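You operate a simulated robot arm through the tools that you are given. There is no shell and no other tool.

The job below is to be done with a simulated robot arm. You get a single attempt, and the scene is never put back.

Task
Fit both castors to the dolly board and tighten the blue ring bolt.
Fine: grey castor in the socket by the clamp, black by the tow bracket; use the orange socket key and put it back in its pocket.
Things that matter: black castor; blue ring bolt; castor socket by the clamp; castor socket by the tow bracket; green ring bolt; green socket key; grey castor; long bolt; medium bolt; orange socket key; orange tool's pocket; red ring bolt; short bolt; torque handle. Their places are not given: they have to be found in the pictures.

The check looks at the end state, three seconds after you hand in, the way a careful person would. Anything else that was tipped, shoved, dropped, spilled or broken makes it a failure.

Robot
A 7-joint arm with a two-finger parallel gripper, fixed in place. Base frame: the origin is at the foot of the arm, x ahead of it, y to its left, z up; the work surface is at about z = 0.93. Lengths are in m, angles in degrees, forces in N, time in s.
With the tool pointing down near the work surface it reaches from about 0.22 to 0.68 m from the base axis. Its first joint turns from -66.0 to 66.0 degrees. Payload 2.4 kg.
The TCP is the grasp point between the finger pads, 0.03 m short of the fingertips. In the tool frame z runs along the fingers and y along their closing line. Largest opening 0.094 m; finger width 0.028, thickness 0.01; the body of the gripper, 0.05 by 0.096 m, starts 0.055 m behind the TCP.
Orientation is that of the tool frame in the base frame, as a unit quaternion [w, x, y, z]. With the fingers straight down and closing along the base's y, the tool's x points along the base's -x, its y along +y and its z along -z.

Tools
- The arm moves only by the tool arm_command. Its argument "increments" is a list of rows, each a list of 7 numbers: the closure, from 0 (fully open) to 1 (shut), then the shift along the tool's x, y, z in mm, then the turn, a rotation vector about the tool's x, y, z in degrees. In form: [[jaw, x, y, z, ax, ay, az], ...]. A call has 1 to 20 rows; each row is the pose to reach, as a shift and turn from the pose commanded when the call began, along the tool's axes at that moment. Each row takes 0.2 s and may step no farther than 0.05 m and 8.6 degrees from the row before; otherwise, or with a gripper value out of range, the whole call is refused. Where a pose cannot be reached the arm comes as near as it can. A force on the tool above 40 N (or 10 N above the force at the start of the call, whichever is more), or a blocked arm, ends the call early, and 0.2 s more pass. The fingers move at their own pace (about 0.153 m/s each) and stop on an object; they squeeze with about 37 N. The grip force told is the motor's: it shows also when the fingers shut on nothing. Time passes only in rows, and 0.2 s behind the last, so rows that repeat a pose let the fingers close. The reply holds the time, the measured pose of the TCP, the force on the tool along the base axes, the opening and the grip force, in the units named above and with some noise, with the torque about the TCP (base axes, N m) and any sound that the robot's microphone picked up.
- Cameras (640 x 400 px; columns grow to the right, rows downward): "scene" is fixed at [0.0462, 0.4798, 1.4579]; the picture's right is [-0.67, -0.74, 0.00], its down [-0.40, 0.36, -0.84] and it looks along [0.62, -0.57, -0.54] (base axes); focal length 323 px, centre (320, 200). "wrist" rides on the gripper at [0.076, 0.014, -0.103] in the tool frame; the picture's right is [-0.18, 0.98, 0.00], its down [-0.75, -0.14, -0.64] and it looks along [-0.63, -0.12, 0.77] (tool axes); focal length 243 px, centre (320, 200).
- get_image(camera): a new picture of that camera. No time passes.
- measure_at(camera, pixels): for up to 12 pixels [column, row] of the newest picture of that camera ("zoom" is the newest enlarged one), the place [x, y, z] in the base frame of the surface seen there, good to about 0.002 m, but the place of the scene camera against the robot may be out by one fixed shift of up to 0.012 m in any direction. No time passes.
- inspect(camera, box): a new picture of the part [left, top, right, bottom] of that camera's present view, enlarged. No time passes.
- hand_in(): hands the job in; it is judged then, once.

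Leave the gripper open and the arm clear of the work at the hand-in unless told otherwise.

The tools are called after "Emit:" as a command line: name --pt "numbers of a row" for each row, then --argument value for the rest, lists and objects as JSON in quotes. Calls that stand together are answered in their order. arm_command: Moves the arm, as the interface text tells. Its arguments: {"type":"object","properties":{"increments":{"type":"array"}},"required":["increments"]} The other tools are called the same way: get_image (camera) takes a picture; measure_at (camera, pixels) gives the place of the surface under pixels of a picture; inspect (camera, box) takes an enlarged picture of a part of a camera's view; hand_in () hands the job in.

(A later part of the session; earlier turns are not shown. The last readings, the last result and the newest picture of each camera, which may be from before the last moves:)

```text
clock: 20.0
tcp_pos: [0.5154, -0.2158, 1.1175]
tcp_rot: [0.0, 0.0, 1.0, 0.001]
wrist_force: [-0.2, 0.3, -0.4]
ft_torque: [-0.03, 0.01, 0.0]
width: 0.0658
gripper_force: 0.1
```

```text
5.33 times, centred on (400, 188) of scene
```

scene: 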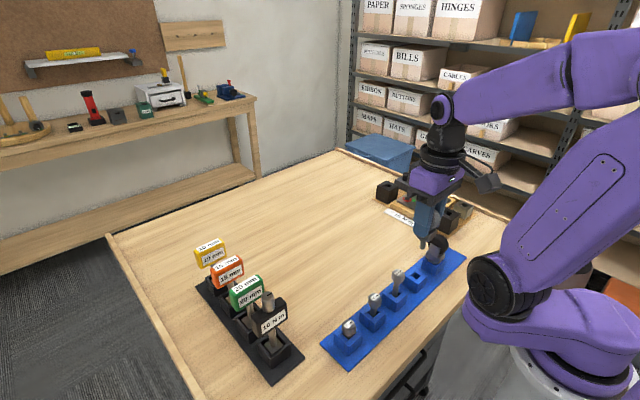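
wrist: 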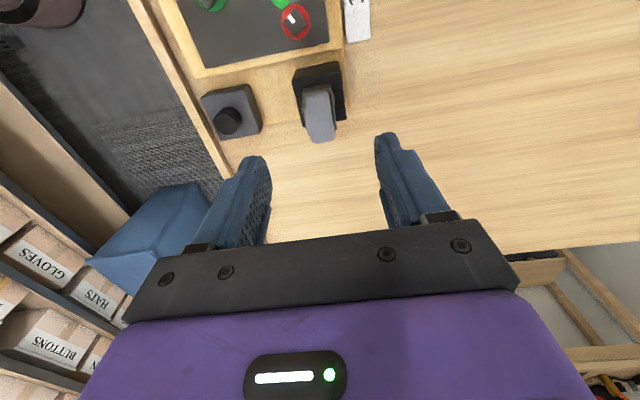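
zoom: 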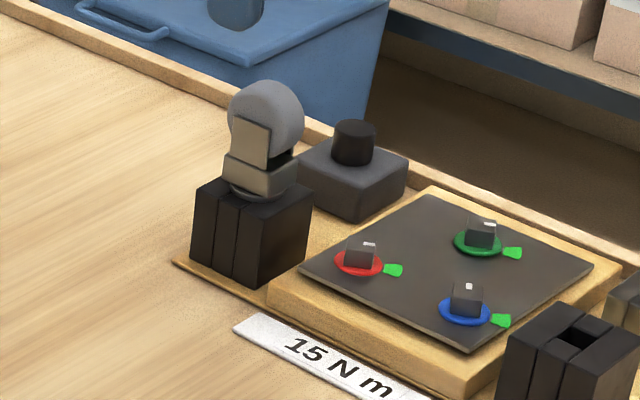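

The grey castor is upright and seated. Next, the black castor at about (0.2655, -0.055).

Emit:
arm_command --pt "0.3 40 25 0 0 0 0" --pt "0.3 80 51 0 0 0 0" --pt "0.3 120 77 0 0 0 0" --pt "0.3 160 103 0 0 0 0" --pt "0.3 200 128 0 0 0 0" --pt "0.3 235 150 0 0 0 0" --pt "0.3 249.7 160 20 0 0 0" --pt "0.3 249.7 160 43 0 0 0" --pt "0.3 249.7 160 43 0 0 0"

Emit:
get_image --camera "wrist"

Emit:
inspect --camera "wrist" --box '[220, 80, 420, 210]'

```text
clock: 22.0
tcp_pos: [0.2644, -0.0552, 1.0732]
tcp_rot: [0.0, 0.0, 1.0, 0.0]
wrist_force: [-0.8, 0.1, -0.5]
ft_torque: [-0.02, -0.01, 0.01]
width: 0.066
gripper_force: 0.1
out of reach, approached as far as the arm can: row 8
```

```text
taken
```

wrist: 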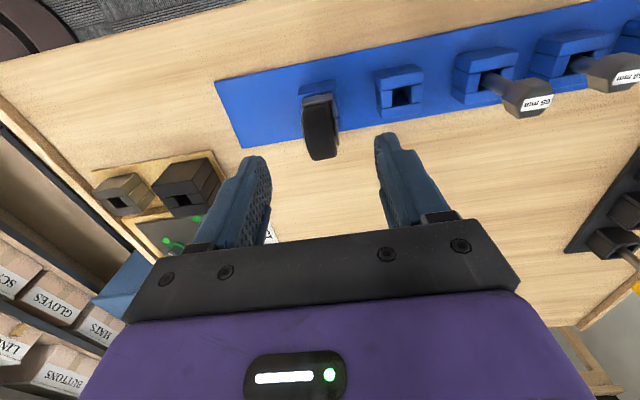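

```text
3.08 times, centred on (320, 145) of wrist
```

zoom: 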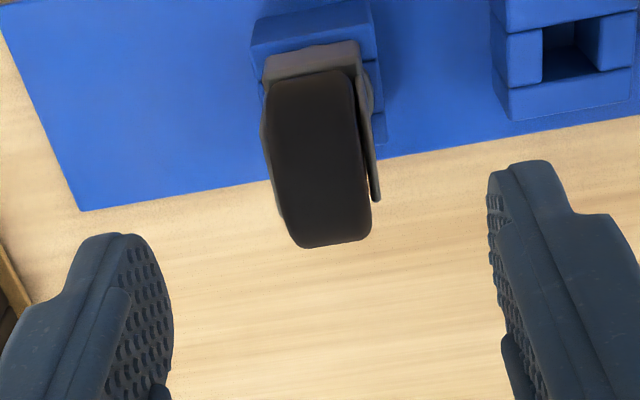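

The reply said row 8 was slightly out of reach, but the pose ended within about 2 mm. I'll measure the black castor.

Emit:
measure_at --camera "zoom" --pixels '[[318, 130], [322, 180], [328, 220], [272, 150], [372, 170], [375, 190], [268, 110], [370, 100], [310, 60], [254, 48], [374, 20], [330, 236]]'

Emit:
get_image --camera "scene"

```text
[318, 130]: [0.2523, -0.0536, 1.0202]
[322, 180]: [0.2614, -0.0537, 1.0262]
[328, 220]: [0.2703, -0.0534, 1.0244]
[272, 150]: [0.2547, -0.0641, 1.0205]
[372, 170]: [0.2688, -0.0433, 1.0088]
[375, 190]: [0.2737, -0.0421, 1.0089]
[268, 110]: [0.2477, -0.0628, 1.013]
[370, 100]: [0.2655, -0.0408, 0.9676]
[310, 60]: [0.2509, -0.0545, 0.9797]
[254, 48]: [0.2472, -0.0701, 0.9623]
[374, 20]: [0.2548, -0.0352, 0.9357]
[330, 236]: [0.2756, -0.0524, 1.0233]
```

```text
taken
```

scene: 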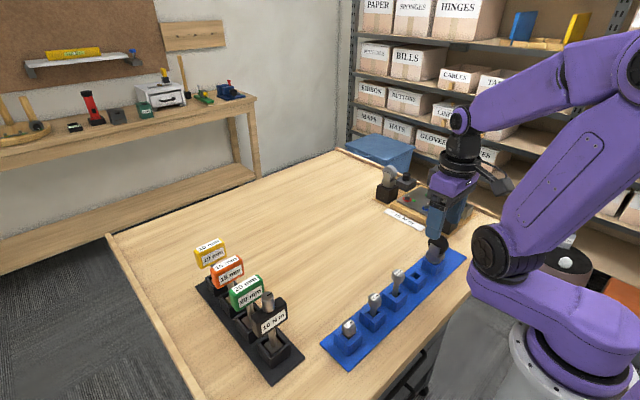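

The castor centre agrees with (0.2655, -0.055). I'll go down in steps.

Emit:
arm_command --pt "0.3 0 0 10 0 0 0" --pt "0.3 0 0 20 0 0 0" --pt "0.3 0 0 32 0 0 0" --pt "0.3 0 0 45 0 0 0" --pt "0.3 0 0 57 0 0 0" --pt "0.3 0 0 68.5 0 0 0" --pt "0.3 0 0 68.5 0 0 0"

Emit:
inspect --camera "wrist" --box '[220, 90, 420, 220]'

```text
clock: 23.6
tcp_pos: [0.2639, -0.0552, 1.0053]
tcp_rot: [0.0, 0.0, 1.0, -0.001]
wrist_force: [-0.3, -0.1, -0.7]
ft_torque: [0.0, -0.03, 0.0]
width: 0.0656
gripper_force: 0.1
```

```text
3.08 times, centred on (320, 155) of wrist
```

zoom: 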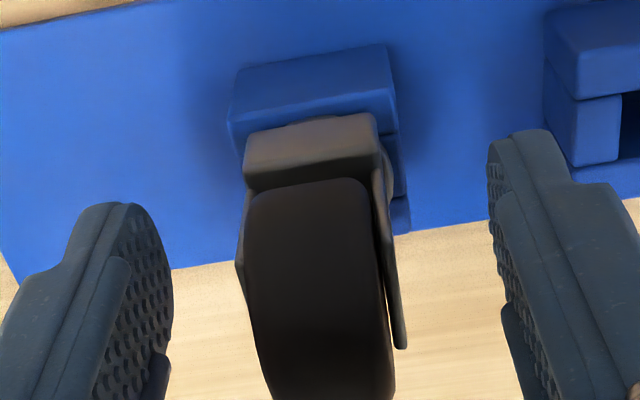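

Emit:
arm_command --pt "0.5 0 0 0 0 0 0" --pt "0.65 0 0 0 0 0 0" --pt "0.8 0 0 0 0 0 0" --pt "0.8 0 0 0 0 0 0"

Emit:
arm_command --pt "0.8 0 0 -8 0 0 0" --pt "0.8 0 0 -18 0 0 0" --pt "0.8 0 0 -30 0 0 0" --pt "0.8 0 0 -50 0 0 0" --pt "0.8 0 0 -75 0 0 0" --pt "0.8 0 0 -100 0 0 0" --pt "0.8 0 0 -100 0 0 0"

Emit:
get_image --camera "wrist"

Emit:
inspect --camera "wrist" --box '[290, 60, 350, 120]'

```text
clock: 24.6
tcp_pos: [0.2642, -0.0547, 1.0064]
tcp_rot: [0.0, 0.001, 1.0, 0.0]
wrist_force: [0.2, 0.1, -0.1]
ft_torque: [-0.04, 0.02, 0.0]
width: 0.0253
gripper_force: 37.2
```

```text
clock: 26.2
tcp_pos: [0.2654, -0.0553, 1.1065]
tcp_rot: [0.0, 0.0, 1.0, 0.001]
wrist_force: [-0.5, 0.6, -0.8]
ft_torque: [-0.01, 0.0, 0.02]
width: 0.0254
gripper_force: 36.8
```

```text
taken
```

wrist: 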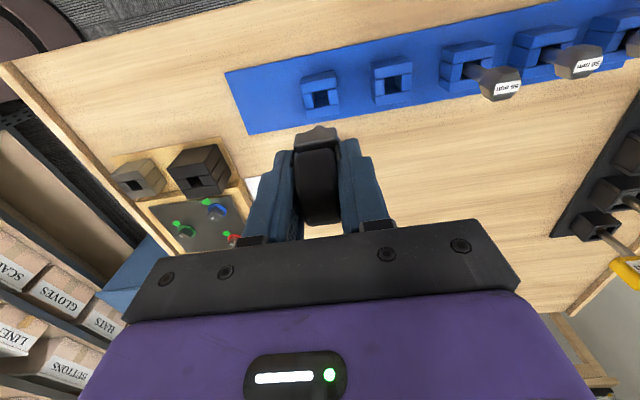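

```text
6.67 times, centred on (320, 90) of wrist
```

zoom: 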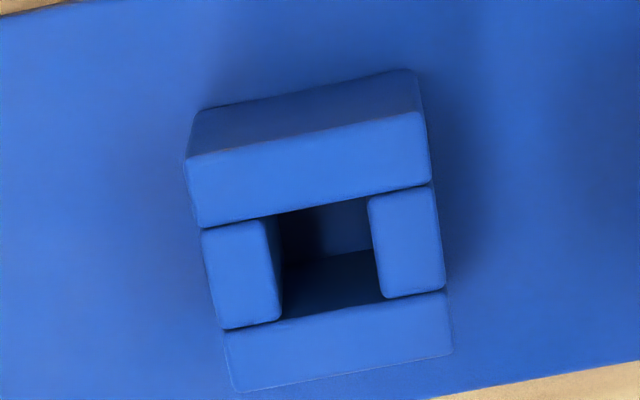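

Lift is clean and the alignment matches the first castor. Now over socket C, at about (0.32, -0.215).

Emit:
arm_command --pt "0.8 -14 -40 -15 0 0 0" --pt "0.8 -27 -80 -15 0 0 0" --pt "0.8 -41 -120 -15 0 0 0" --pt "0.8 -54.5 -160 -15 0 0 0" --pt "0.8 -54.5 -160 -15 0 0 0" --pt "0.8 -54.5 -160 -15 0 0 0"

Emit:
get_image --camera "wrist"

Emit:
inspect --camera "wrist" --box '[280, 60, 380, 130]'

```text
clock: 27.6
tcp_pos: [0.3195, -0.2172, 1.1214]
tcp_rot: [-0.001, 0.0, 1.0, 0.0]
wrist_force: [-0.1, -0.6, -0.8]
ft_torque: [0.0, -0.01, -0.02]
width: 0.0252
gripper_force: 36.9
```

```text
taken
```

wrist: 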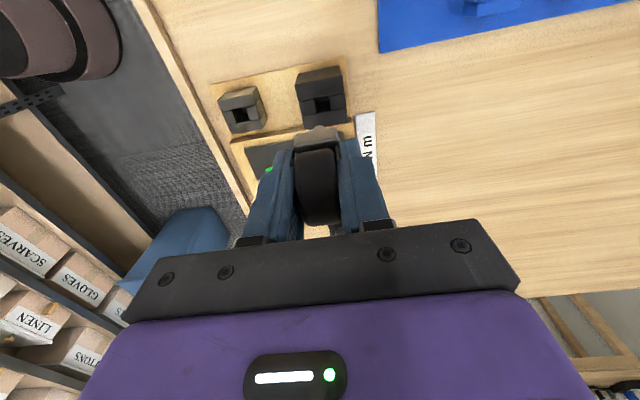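

```text
5.71 times, centred on (330, 95) of wrist
```

zoom: 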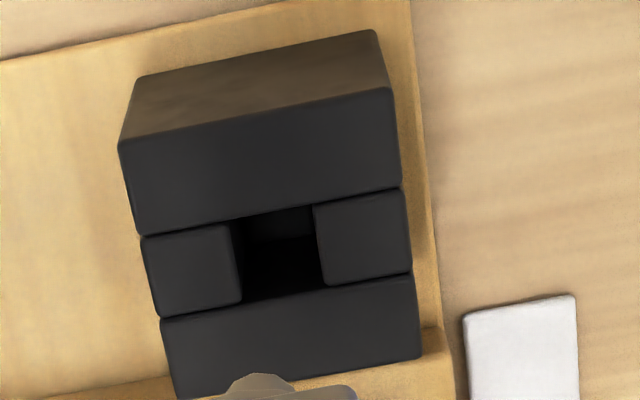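

Emit:
measure_at --camera "zoom" --pixels '[[121, 147], [390, 92], [180, 393], [418, 355], [272, 208], [285, 300], [228, 268], [325, 245], [142, 232], [400, 188], [162, 322], [411, 274]]'

```text
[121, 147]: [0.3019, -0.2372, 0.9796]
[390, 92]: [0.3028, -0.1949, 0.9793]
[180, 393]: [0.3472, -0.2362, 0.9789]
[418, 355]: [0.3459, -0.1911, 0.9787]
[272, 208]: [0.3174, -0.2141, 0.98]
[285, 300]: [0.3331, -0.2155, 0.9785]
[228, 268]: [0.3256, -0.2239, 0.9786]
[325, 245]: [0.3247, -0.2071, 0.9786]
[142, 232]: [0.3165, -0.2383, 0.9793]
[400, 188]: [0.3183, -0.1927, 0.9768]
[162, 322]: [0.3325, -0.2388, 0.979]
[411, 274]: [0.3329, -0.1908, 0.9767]
```

Socket C's centre is about (0.3248, -0.215). I'll shift +4.5 mm in x and lower to just above it.

Emit:
arm_command --pt "0.8 -4.5 0 20 0 0 0" --pt "0.8 -4.5 0 42 0 0 0" --pt "0.8 -4.5 0 61 0 0 0" --pt "0.8 -4.5 0 61 0 0 0" --pt "0.8 -4.5 0 61 0 0 0"

Emit:
inspect --camera "wrist" --box '[270, 70, 370, 150]'

Emit:
inspect --camera "scene" --box '[410, 175, 490, 245]'

```text
clock: 28.8
tcp_pos: [0.3239, -0.2154, 1.0613]
tcp_rot: [0.0, 0.0, 1.0, 0.0]
wrist_force: [0.5, 0.4, -1.8]
ft_torque: [0.01, 0.0, -0.01]
width: 0.0251
gripper_force: 37.3
```

```text
5.00 times, centred on (320, 110) of wrist
```

zoom: 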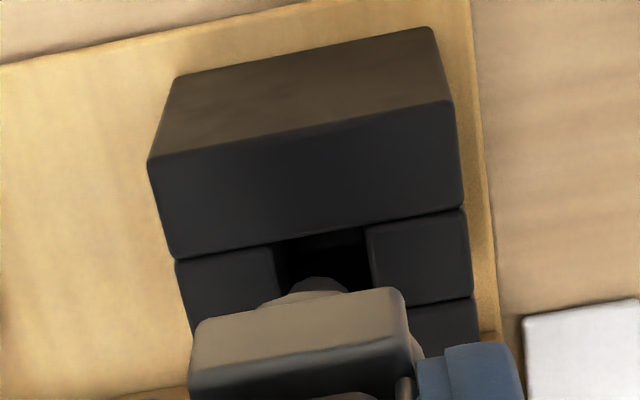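

```text
5.71 times, centred on (450, 210) of scene
```

zoom: 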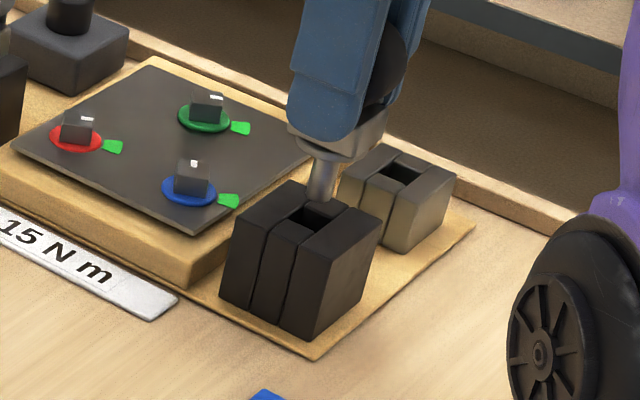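

The view matches the successful first insertion almost exactly, so I'll lower.

Emit:
arm_command --pt "0.8 0 0 6 0 0 0" --pt "0.8 0 0 12 0 0 0" --pt "0.8 0 0 18 0 0 0" --pt "0.8 0 0 24 0 0 0" --pt "0.8 0 0 30 0 0 0" --pt "0.8 0 0 34 0 0 0" --pt "0.8 0 0 36 0 0 0" --pt "0.8 0 0 38 0 0 0" --pt "0.8 0 0 38.5 0 0 0"

Emit:
inspect --camera "scene" --box '[410, 175, 490, 245]'

```text
clock: 30.8
tcp_pos: [0.3237, -0.2153, 1.022]
tcp_rot: [0.001, 0.001, 1.0, -0.001]
wrist_force: [-0.7, 1.2, 11.8]
ft_torque: [0.03, 0.06, 0.01]
width: 0.0251
gripper_force: 37.1
```

```text
5.71 times, centred on (450, 210) of scene
```

zoom: 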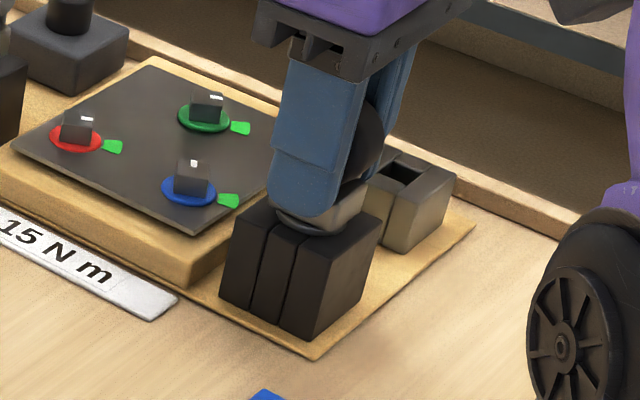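

Seated with 12 N of contact. I'll relieve the push, release, and rise.

Emit:
arm_command --pt "0.8 0 0 0.5 0 0 0" --pt "0.8 0 0 -0.7 0 0 0" --pt "0.5 0 0 -0.7 0 0 0" --pt "0.3 0 0 -0.7 0 0 0" --pt "0.3 0 0 -0.7 0 0 0"

Emit:
arm_command --pt "0.3 0 0 -15 0 0 0" --pt "0.3 0 0 -40 0 0 0" --pt "0.3 0 0 -70 0 0 0" --pt "0.3 0 0 -110 0 0 0" --pt "0.3 0 0 -150 0 0 0" --pt "0.3 0 0 -150 0 0 0"

Emit:
get_image --camera "wrist"

Emit:
inspect --camera "scene" --box '[370, 150, 490, 245]'

```text
clock: 32.0
tcp_pos: [0.3232, -0.2163, 1.0213]
tcp_rot: [0.001, 0.001, 1.0, -0.001]
wrist_force: [0.2, -0.1, -0.1]
ft_torque: [-0.01, 0.04, -0.02]
width: 0.0661
gripper_force: 0.1
```

```text
clock: 33.4
tcp_pos: [0.3225, -0.2149, 1.1728]
tcp_rot: [-0.001, 0.001, 1.0, 0.0]
wrist_force: [-0.7, -0.1, 0.1]
ft_torque: [-0.02, 0.01, 0.0]
width: 0.0658
gripper_force: 0.1
```

```text
taken
```

wrist: 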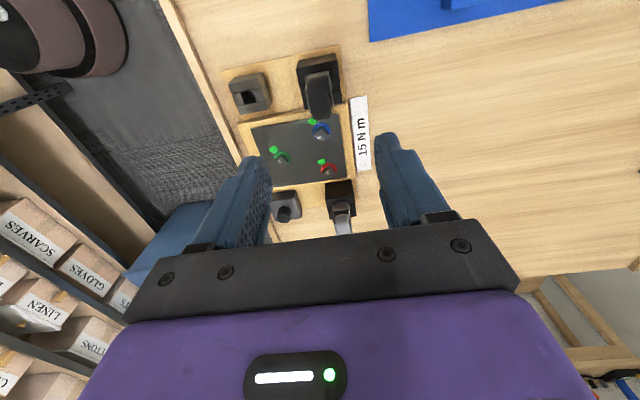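

```text
4.21 times, centred on (430, 198) of scene
```

zoom: 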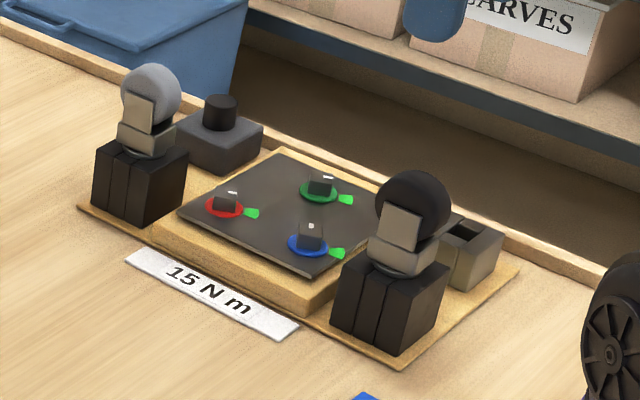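

Both castors are seated upright. Now the blue bolt: I'll view it closely from TCP (0.40, -0.224, 1.07) to read the mark and the green wedge.

Emit:
arm_command --pt "0.3 -35 -4 0 0 0 0" --pt "0.3 -75.5 -9 10 0 0 0" --pt "0.3 -75.5 -9 50 0 0 0" --pt "0.3 -75.5 -9 90 0 0 0" --pt "0.3 -75.5 -9 102 0 0 0" --pt "0.3 -75.5 -9 102 0 0 0"

Emit:
get_image --camera "wrist"

Emit:
inspect --camera "wrist" --box '[280, 60, 360, 120]'

```text
clock: 34.8
tcp_pos: [0.3994, -0.2246, 1.07]
tcp_rot: [-0.001, 0.001, 1.0, 0.001]
wrist_force: [-0.7, -0.9, -0.6]
ft_torque: [0.02, -0.01, 0.02]
width: 0.0659
gripper_force: 0.0
```

```text
taken
```

wrist: 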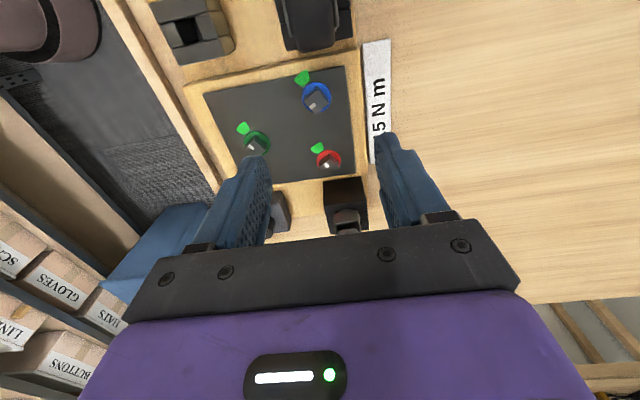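

```text
6.67 times, centred on (320, 90) of wrist
```

zoom: 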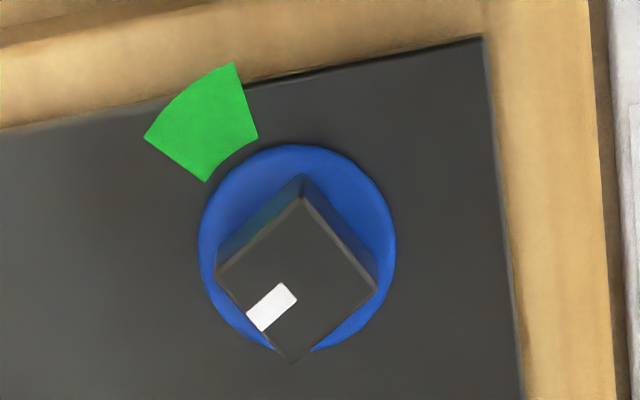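

Emit:
measure_at --camera "zoom" --pixels '[[303, 205], [222, 271], [294, 354], [370, 287], [255, 318], [287, 290], [296, 281], [206, 125], [236, 68], [150, 137], [207, 177], [252, 137]]'

Emit:
measure_at --camera "zoom" --pixels '[[203, 250], [393, 240], [294, 148], [230, 320], [370, 330], [340, 210], [248, 215], [272, 307], [440, 200], [300, 100], [485, 42], [190, 170]]'

```text
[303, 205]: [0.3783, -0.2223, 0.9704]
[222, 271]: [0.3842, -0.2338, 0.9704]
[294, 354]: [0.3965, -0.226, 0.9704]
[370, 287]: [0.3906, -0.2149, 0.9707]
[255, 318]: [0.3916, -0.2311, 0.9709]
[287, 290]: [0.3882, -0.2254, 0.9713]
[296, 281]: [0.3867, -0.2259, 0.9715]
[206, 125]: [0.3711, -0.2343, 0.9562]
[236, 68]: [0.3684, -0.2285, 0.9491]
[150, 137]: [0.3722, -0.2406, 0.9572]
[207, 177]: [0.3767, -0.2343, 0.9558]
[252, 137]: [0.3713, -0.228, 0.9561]
```

```text
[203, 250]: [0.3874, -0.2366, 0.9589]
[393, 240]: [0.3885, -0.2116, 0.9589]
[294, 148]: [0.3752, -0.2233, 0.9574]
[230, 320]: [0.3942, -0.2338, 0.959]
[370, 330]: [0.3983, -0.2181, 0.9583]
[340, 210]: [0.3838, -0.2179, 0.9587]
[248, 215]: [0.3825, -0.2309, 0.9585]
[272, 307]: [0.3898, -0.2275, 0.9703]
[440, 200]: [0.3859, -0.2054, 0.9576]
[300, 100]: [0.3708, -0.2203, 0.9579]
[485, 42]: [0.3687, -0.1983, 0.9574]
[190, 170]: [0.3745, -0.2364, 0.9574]
```

The bolt head is at (0.3874, -0.2242) with its top at z 0.9705. The mark points to about -60° and the wedge to about -150° in base yaw, so it needs roughly a 90° clockwise turn. Now I'll rise and go to the tool rack to look at the orange key.

Emit:
arm_command --pt "0.3 0 0 -40 0 0 0" --pt "0.3 0 10 -80 0 0 0" --pt "0.3 0 30 -120 0 0 0" --pt "0.3 0 78 -120 0 0 0" --pt "0.3 0 126 -120 0 0 0" --pt "0.3 0 174 -120 0 0 0" --pt "0.3 0 222 -120 0 0 0" --pt "0.3 0 270 -120 0 0 0" --pt "0.3 0 318 -120 0 0 0" --pt "0.3 0 366 -120 0 0 0" --pt "0.3 0 414 -120 0 0 0" --pt "0.3 -10 460 -120 0 0 0" --pt "0.3 -20 505 -120 0 0 0" --pt "0.3 -20 530 -120 0 0 0" --pt "0.3 -20 530 -120 0 0 0"

Emit:
get_image --camera "wrist"

Emit:
get_image --camera "scene"

```text
clock: 38.0
tcp_pos: [0.42, 0.3037, 1.192]
tcp_rot: [-0.001, 0.0, 1.0, 0.0]
wrist_force: [-0.3, -0.3, -0.5]
ft_torque: [0.01, 0.0, 0.0]
width: 0.0659
gripper_force: 0.1
```

```text
taken
```

wrist: 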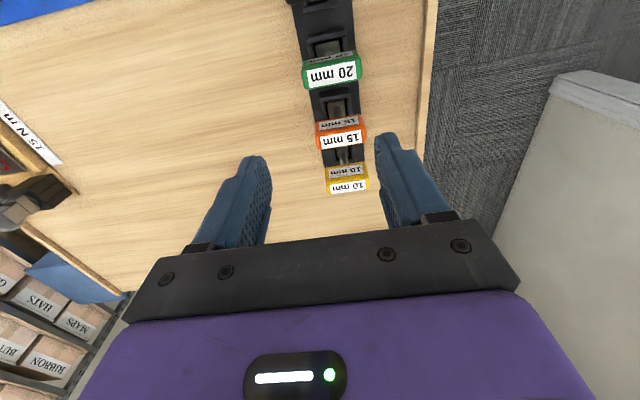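

```text
taken
```

scene: 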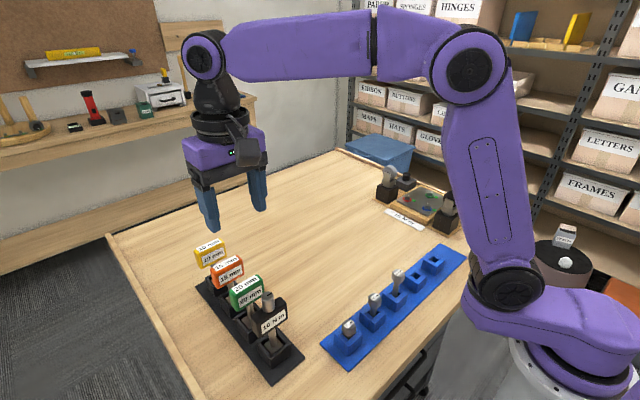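

Emit:
inspect --camera "wrist" --box '[290, 80, 400, 200]'

Emit:
inspect --camera "scene" --box '[185, 225, 285, 345]'

```text
3.33 times, centred on (345, 140) of wrist
```

zoom: 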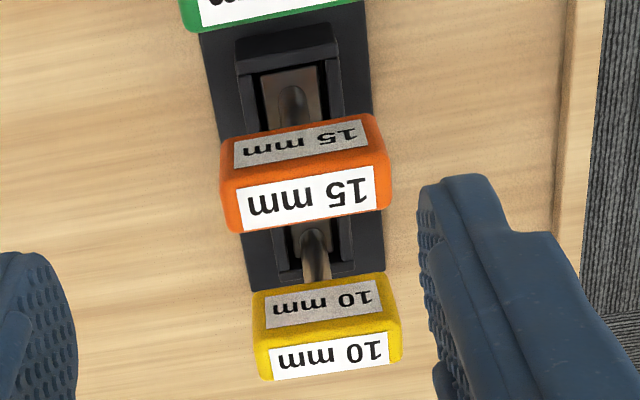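

```text
3.33 times, centred on (235, 285) of scene
```

zoom: 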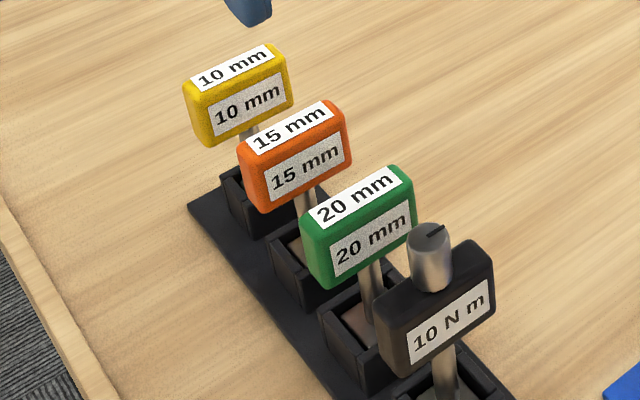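

Emit:
inspect --camera "wrist" --box '[300, 90, 390, 160]'

```text
5.71 times, centred on (345, 125) of wrist
```

zoom: 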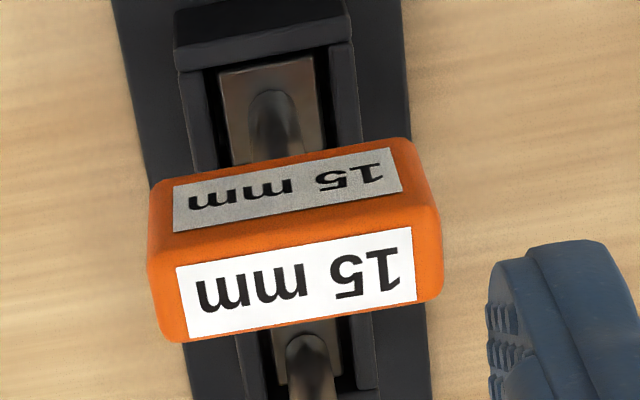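

Emit:
measure_at --camera "zoom" --pixels '[[160, 255], [420, 212], [178, 335], [432, 292], [295, 282], [155, 195], [405, 145], [290, 190], [225, 75], [310, 60], [345, 25], [180, 70]]'

Emit:
measure_at --camera "zoom" --pixels '[[270, 125], [275, 150], [290, 145], [315, 105], [228, 140], [330, 60], [208, 80], [380, 370], [245, 380], [308, 370], [280, 350], [340, 330]]'

```text
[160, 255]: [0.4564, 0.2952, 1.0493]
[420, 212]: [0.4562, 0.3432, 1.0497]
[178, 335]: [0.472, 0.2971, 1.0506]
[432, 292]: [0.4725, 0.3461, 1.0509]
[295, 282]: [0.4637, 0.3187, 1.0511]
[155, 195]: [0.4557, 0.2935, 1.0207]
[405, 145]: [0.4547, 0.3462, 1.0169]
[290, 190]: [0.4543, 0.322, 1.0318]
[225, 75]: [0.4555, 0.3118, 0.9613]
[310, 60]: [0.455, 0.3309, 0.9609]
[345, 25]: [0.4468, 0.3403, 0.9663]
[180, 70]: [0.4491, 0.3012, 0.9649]
```

```text
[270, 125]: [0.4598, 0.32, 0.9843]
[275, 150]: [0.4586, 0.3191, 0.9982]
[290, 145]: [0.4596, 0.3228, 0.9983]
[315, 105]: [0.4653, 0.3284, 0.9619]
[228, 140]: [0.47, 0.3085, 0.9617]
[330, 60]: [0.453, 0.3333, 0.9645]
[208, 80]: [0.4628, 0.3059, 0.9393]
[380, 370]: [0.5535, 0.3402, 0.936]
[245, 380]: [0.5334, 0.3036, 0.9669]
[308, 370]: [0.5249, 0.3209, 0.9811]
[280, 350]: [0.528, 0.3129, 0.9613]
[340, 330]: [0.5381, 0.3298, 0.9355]
```

The orange handle spans x 0.4545–0.4735, y 0.2935–0.347, and z 1.017–1.051, so its centre is (0.464, 0.3205). I'll grip it across its thickness, closing along x, which needs the wrist yawed +90°. I'll rotate high above it first with the fingers half closed.

Emit:
arm_command --pt "0.4 -10 3 0 0 0 -8.2" --pt "0.5 -20 6 0 0 0 -16.4" --pt "0.5 -30 9 0 0 0 -24.6" --pt "0.5 -40 12 0 0 0 -32.8" --pt "0.5 -44 14.5 0 0 0 -41" --pt "0.5 -44 14.5 0 0 0 -49.2" --pt "0.5 -44 14.5 0 0 0 -57.4" --pt "0.5 -44 14.5 0 0 0 -65.6" --pt "0.5 -44 14.5 0 0 0 -73.8" --pt "0.5 -44 14.5 0 0 0 -82" --pt "0.5 -44 14.5 0 0 0 -90" --pt "0.5 -44 14.5 0 0 0 -90" --pt "0.5 -44 14.5 0 0 0 -90"

Emit:
get_image --camera "wrist"

Emit:
get_image --camera "scene"

```text
clock: 40.8
tcp_pos: [0.4645, 0.3197, 1.191]
tcp_rot: [0.0, 0.707, -0.707, 0.001]
wrist_force: [-0.6, -0.7, 0.1]
ft_torque: [-0.03, -0.03, 0.0]
width: 0.0469
gripper_force: 0.0
```

```text
taken
```

wrist: 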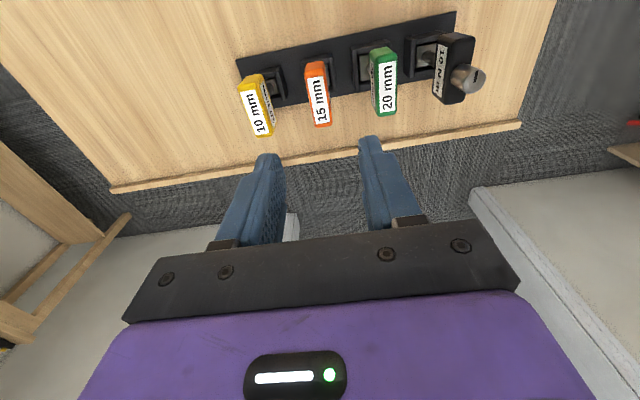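

```text
taken
```

scene: 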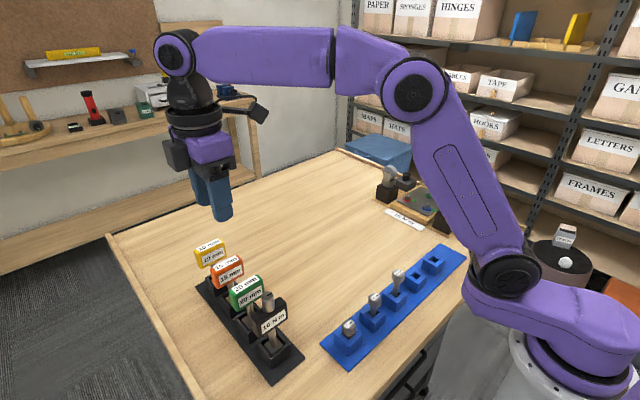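

Orientation is good. I'll lower to z ≈ 1.10 and check the handle position between the fingers.

Emit:
arm_command --pt "0.5 0 0 45 0 0 0" --pt "0.5 0 0 90 0 0 0" --pt "0.5 0 0 90 0 0 0"

Emit:
get_image --camera "wrist"

Emit:
inspect --camera "wrist" --box '[250, 80, 390, 180]'

```text
clock: 41.6
tcp_pos: [0.4641, 0.319, 1.0997]
tcp_rot: [0.001, -0.706, 0.708, -0.001]
wrist_force: [-0.6, -0.7, -0.1]
ft_torque: [0.02, 0.01, 0.02]
width: 0.0469
gripper_force: 0.2
```

```text
taken
```

wrist: 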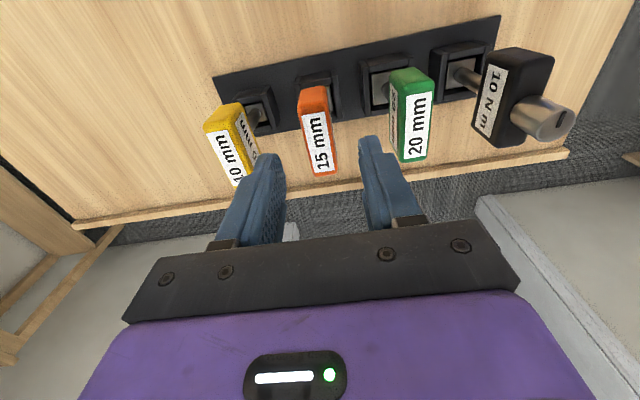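

```text
4.00 times, centred on (320, 130) of wrist
```

zoom: 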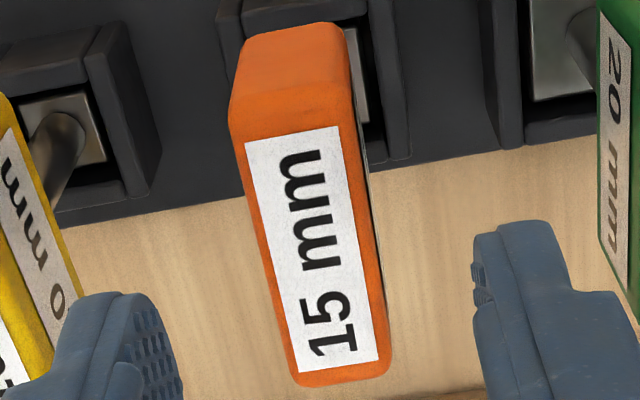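

Emit:
measure_at --camera "zoom" --pixels '[[240, 110], [340, 95], [300, 375], [382, 360], [310, 240], [255, 220], [360, 220], [270, 60], [170, 350], [480, 330], [50, 330], [610, 200]]'

```text
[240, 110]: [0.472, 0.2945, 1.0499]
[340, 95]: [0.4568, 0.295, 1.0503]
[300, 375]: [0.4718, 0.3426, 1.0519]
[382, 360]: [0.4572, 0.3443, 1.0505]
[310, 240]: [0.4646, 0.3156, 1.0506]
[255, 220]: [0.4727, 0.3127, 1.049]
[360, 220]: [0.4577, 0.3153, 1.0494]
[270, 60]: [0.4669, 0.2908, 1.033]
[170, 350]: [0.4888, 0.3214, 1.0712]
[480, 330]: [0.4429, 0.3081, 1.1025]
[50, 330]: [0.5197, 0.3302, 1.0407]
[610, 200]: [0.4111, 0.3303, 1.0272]
```

The handle centre is about (0.4646, 0.320), and there's room to the green and yellow handles. I'll descend to TCP z ≈ 1.036.

Emit:
arm_command --pt "0.5 0 -0.5 15 0 0 0" --pt "0.5 0 -0.5 32 0 0 0" --pt "0.5 0 -0.5 50 0 0 0" --pt "0.5 0 -0.5 65 0 0 0" --pt "0.5 0 -0.5 65 0 0 0"

Emit:
inspect --camera "wrist" --box '[220, 80, 420, 220]'

Emit:
inspect --camera "scene" --box '[175, 205, 305, 305]'

```text
clock: 42.8
tcp_pos: [0.4645, 0.3205, 1.0346]
tcp_rot: [0.0, -0.707, 0.708, 0.0]
wrist_force: [-0.6, -0.5, 0.2]
ft_torque: [0.03, 0.01, -0.01]
width: 0.0468
gripper_force: 0.1
```

```text
2.86 times, centred on (320, 150) of wrist
```

zoom: 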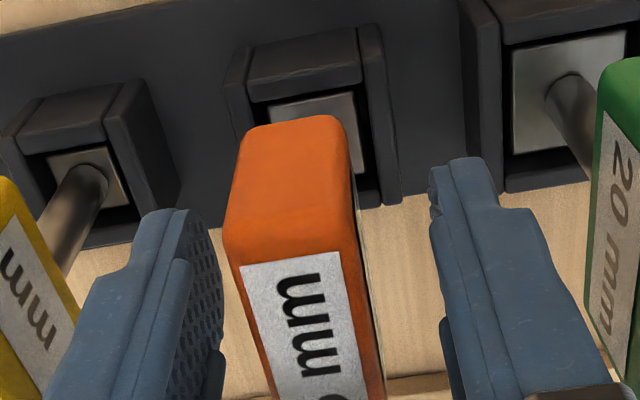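

```text
4.00 times, centred on (240, 255) of scene
```

zoom: 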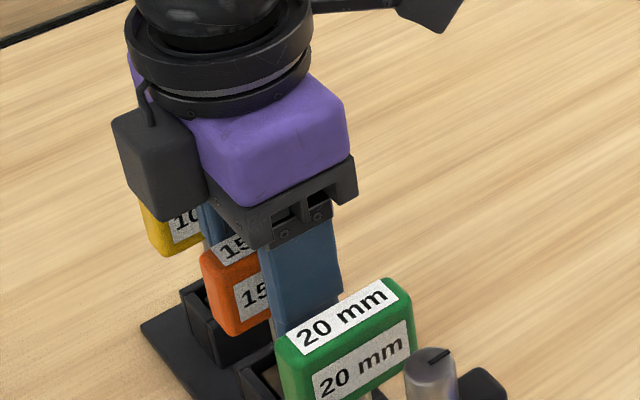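

The fingers straddle the orange handle without contact. Closing now.

Emit:
arm_command --pt "0.7 0 0 0 0 0 0" --pt "0.85 0 0 0 0 0 0" --pt "0.9 0 0 0 0 0 0" --pt "0.9 0 0 0 0 0 0"

Emit:
arm_command --pt "0.9 0 0 -8 0 0 0" --pt "0.9 0 0 -18 0 0 0" --pt "0.9 0 0 -30 0 0 0" --pt "0.9 0 0 -50 0 0 0" --pt "0.9 0 0 -80 0 0 0" --pt "0.9 0 0 -110 0 0 0" --pt "0.9 0 0 -110 0 0 0"

Emit:
get_image --camera "wrist"

Emit:
get_image --camera "scene"

```text
clock: 43.8
tcp_pos: [0.4656, 0.3204, 1.0355]
tcp_rot: [0.0, 0.708, -0.707, 0.0]
wrist_force: [1.1, 0.5, 0.4]
ft_torque: [0.03, -0.01, 0.0]
width: 0.0241
gripper_force: 36.6
```

```text
clock: 45.4
tcp_pos: [0.4647, 0.3189, 1.1463]
tcp_rot: [0.0, 0.707, -0.707, 0.0]
wrist_force: [0.7, 0.4, -2.0]
ft_torque: [-0.01, 0.04, 0.01]
width: 0.0238
gripper_force: 36.3
```

```text
taken
```

wrist: 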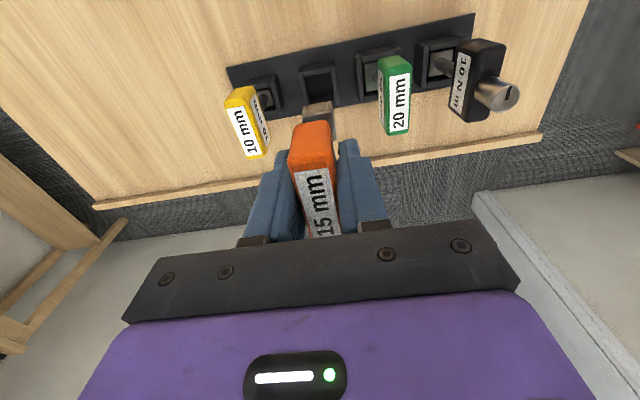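

```text
taken
```

scene: 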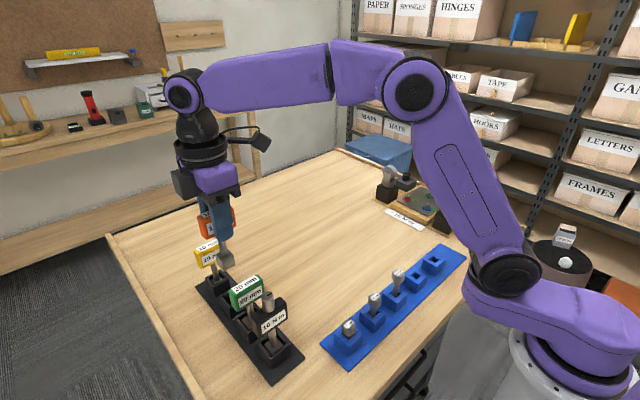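

The key is out of its pocket. I'll look at the pocket, and at the key's socket end from the scene camera.

Emit:
inspect --camera "wrist" --box '[280, 60, 360, 130]'

Emit:
inspect --camera "scene" --box '[180, 195, 260, 275]'

```text
5.71 times, centred on (320, 95) of wrist
```

zoom: 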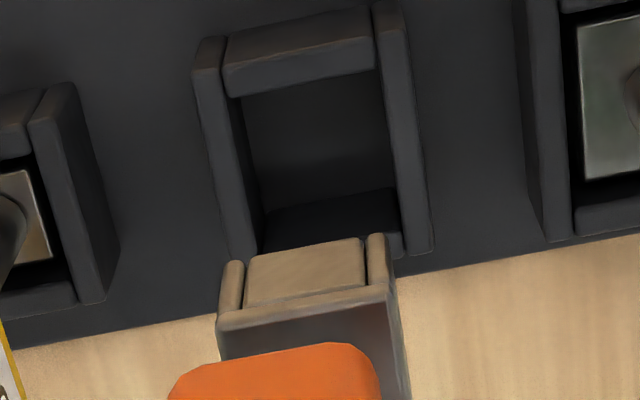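

```text
5.00 times, centred on (220, 235) of scene
```

zoom: 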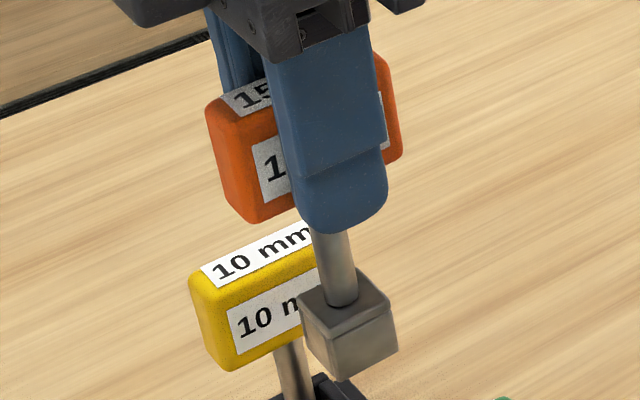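

Emit:
measure_at --camera "zoom" --pixels '[[198, 68], [375, 40], [235, 95], [378, 65], [250, 170], [400, 170], [215, 130], [415, 200], [240, 240], [300, 270], [365, 255], [320, 165]]'

```text
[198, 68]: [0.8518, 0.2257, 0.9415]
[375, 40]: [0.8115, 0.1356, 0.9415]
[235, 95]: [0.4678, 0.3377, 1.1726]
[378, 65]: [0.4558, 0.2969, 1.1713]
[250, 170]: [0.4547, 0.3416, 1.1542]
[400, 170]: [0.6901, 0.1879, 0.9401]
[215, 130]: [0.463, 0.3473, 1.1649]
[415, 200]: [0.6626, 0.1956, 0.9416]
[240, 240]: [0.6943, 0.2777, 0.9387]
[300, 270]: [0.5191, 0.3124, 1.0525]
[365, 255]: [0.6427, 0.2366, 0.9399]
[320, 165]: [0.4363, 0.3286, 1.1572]
```

That used the newer scene zoom, so I'll re-zoom on the wrist view and measure the pocket again.

Emit:
inspect --camera "wrist" --box '[280, 60, 360, 130]'

Emit:
measure_at --camera "zoom" --pixels '[[205, 70], [388, 35], [230, 88], [378, 60], [225, 170], [405, 140], [238, 140], [392, 120], [242, 245], [415, 245], [300, 270], [320, 165]]'

```text
5.71 times, centred on (320, 95) of wrist
```

zoom: 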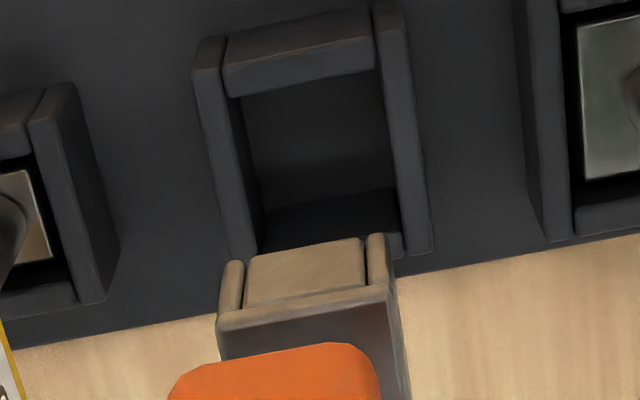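

```text
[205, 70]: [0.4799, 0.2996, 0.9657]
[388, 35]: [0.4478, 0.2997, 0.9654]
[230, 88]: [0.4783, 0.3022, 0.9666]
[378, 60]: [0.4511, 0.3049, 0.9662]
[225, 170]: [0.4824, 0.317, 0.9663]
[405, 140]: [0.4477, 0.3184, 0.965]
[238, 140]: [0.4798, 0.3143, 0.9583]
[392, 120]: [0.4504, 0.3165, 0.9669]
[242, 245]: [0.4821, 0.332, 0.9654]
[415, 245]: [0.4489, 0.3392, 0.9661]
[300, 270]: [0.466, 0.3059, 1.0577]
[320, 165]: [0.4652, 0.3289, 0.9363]
```

The pocket centre is about (0.465, 0.3205), matching where I gripped. Now I'll carry the key high over the blue bolt, turning the wrist from yaw +90° to +30° so the square socket lines up with the head's faces at 30°.

Emit:
arm_command --pt "0.9 30 5 -15 0 0 4" --pt "0.9 75 11 -25 0 0 9" --pt "0.9 120 17 -35 0 0 14" --pt "0.9 165 24 -35 0 0 19" --pt "0.9 210 30 -35 0 0 24" --pt "0.9 255 37 -35 0 0 29" --pt "0.9 300 43 -35 0 0 34" --pt "0.9 345 49 -35 0 0 39" --pt "0.9 390 56 -35 0 0 44" --pt "0.9 435 62 -35 0 0 49" --pt "0.9 480 68 -35 0 0 54" --pt "0.9 520 74 -35 0 0 58" --pt "0.9 544.7 77.1 -35 0 0 60" --pt "0.9 544.7 77.1 -35 0 0 60" --pt "0.9 544.7 77.1 -35 0 0 60"

Emit:
get_image --camera "wrist"

Emit:
get_image --camera "scene"

```text
clock: 48.6
tcp_pos: [0.3889, -0.2267, 1.181]
tcp_rot: [-0.001, -0.258, 0.966, 0.0]
wrist_force: [0.5, -0.7, -1.8]
ft_torque: [0.01, -0.03, 0.02]
width: 0.0241
gripper_force: 36.9
```

```text
taken
```

wrist: 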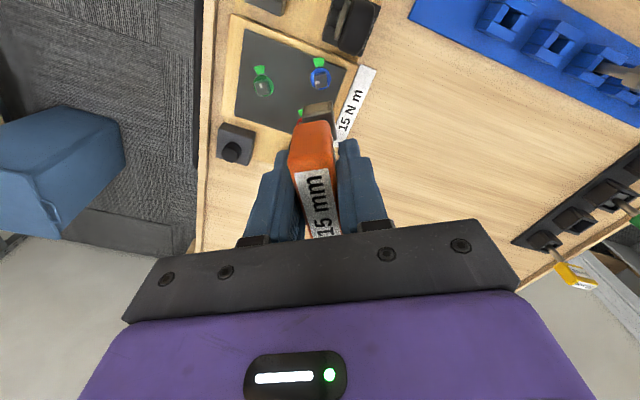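

```text
taken
```

scene: 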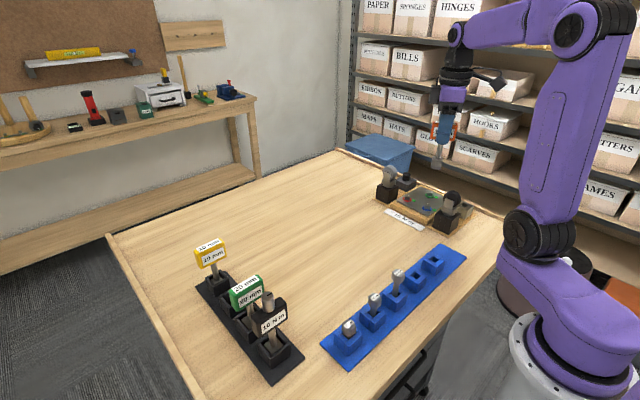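

Emit:
inspect --camera "wrist" --box '[290, 50, 350, 110]'

Emit:
measure_at --camera "zoom" --pixels '[[335, 190], [300, 195], [310, 230], [345, 225], [320, 210], [280, 60], [300, 310], [380, 290]]'

```text
6.67 times, centred on (320, 80) of wrist
```

zoom: 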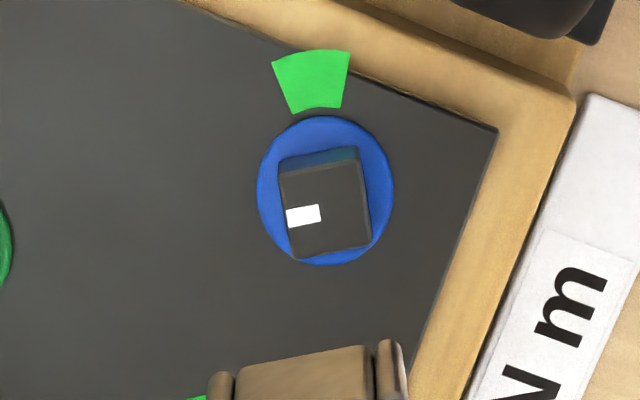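

```text
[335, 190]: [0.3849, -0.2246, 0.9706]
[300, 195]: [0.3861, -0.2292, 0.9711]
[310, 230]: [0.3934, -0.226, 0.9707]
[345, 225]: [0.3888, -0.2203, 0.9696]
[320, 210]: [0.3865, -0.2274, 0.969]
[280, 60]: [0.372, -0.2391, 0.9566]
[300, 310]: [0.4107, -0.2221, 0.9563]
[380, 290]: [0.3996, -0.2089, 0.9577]
```

The head's edges are parallel to the key's edges in the picture, so yaw is aligned. I'll measure the head corners once more to pin down the centre.

Emit:
measure_at --camera "zoom" --pixels '[[285, 177], [355, 165], [367, 238], [300, 251], [325, 208], [262, 190], [392, 185], [322, 120], [312, 52], [290, 110], [342, 105], [328, 263]]'

```text
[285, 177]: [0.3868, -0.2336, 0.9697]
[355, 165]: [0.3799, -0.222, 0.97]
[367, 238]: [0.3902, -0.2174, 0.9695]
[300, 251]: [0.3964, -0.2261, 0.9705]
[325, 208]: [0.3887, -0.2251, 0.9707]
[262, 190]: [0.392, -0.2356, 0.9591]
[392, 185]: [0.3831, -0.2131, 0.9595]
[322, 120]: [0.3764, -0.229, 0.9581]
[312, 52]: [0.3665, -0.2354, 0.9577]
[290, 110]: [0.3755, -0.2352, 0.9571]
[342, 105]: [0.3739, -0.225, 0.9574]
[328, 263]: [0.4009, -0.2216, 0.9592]
```

Centre estimate is (0.3878, -0.2245), within 0.5 mm of my commanded position. I'll lower to just above the head.

Emit:
arm_command --pt "0.9 0 0 30 0 0 0" --pt "0.9 0 0 60 0 0 0" --pt "0.9 0 0 85 0 0 0" --pt "0.9 0 0 103 0 0 0" --pt "0.9 0 0 103 0 0 0" --pt "0.9 0 0 103 0 0 0"

Emit:
inspect --camera "scene" --box '[390, 155, 470, 235]'

Emit:
inspect --camera "wrist" --box '[270, 60, 370, 150]'

```text
clock: 50.0
tcp_pos: [0.3875, -0.2262, 1.0768]
tcp_rot: [0.0, -0.258, 0.966, 0.0]
wrist_force: [0.2, -0.5, -2.4]
ft_torque: [0.03, 0.0, 0.01]
width: 0.0238
gripper_force: 37.5
```

```text
5.00 times, centred on (430, 195) of scene
```

zoom: 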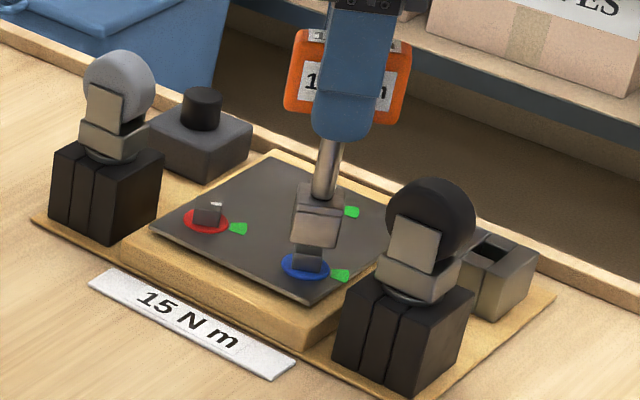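

```text
4.44 times, centred on (320, 105) of wrist
```

zoom: 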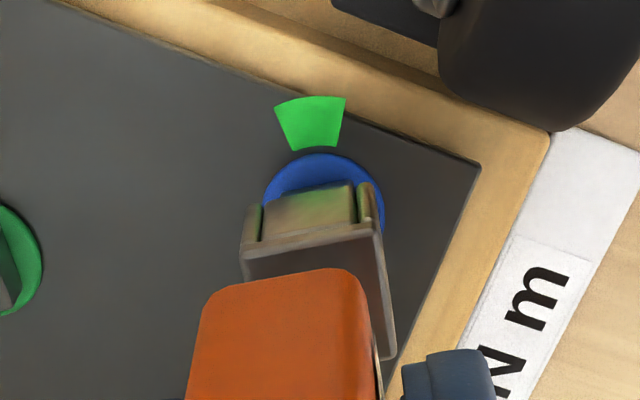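

Sideways alignment looks good, with the tool axis at column 320. I'll measure the socket block's surfaces to check the other direction.

Emit:
measure_at --camera "zoom" --pixels '[[250, 210], [365, 190], [305, 195], [300, 238], [250, 255], [370, 240], [305, 262], [385, 300], [373, 185], [352, 186], [262, 205], [330, 170]]'

Emit:
inspect --camera "scene" --box '[410, 185, 450, 225]'

```text
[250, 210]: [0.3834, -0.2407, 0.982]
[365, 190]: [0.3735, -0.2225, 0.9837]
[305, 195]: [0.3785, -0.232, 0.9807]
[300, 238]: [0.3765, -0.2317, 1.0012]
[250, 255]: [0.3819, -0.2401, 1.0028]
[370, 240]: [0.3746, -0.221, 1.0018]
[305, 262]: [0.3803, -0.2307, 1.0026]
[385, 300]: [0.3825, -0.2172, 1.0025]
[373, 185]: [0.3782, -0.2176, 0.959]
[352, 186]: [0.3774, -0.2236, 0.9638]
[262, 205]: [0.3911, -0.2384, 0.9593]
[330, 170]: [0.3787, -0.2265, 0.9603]
```

```text
10.00 times, centred on (430, 205) of scene
```

zoom: 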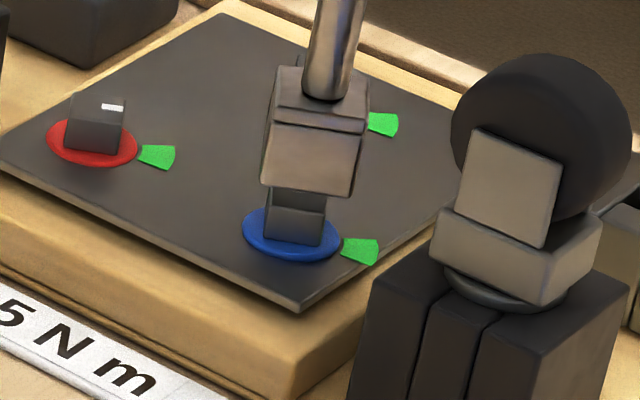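

The wrist view suggests it's centred, while the scene view hints at a 1–1.5 mm offset. I'll zoom in further for a finer comparison.

Emit:
inspect --camera "scene" --box '[416, 194, 440, 214]'

Emit:
measure_at --camera "zoom" --pixels '[[260, 180], [380, 200], [300, 100], [400, 100], [290, 270], [340, 275], [250, 250], [440, 110]]'

```text
16.00 times, centred on (428, 204) of scene
```

zoom: 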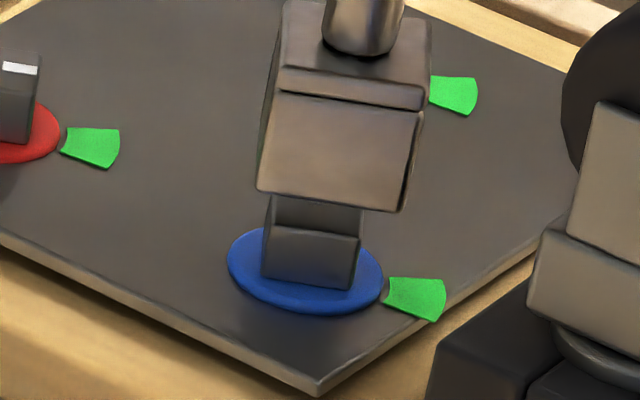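

```text
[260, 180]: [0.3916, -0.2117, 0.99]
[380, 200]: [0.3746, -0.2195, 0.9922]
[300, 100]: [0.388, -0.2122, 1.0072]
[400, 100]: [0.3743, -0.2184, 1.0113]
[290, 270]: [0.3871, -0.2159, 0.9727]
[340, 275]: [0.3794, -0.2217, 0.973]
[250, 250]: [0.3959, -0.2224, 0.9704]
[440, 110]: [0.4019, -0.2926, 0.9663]
```

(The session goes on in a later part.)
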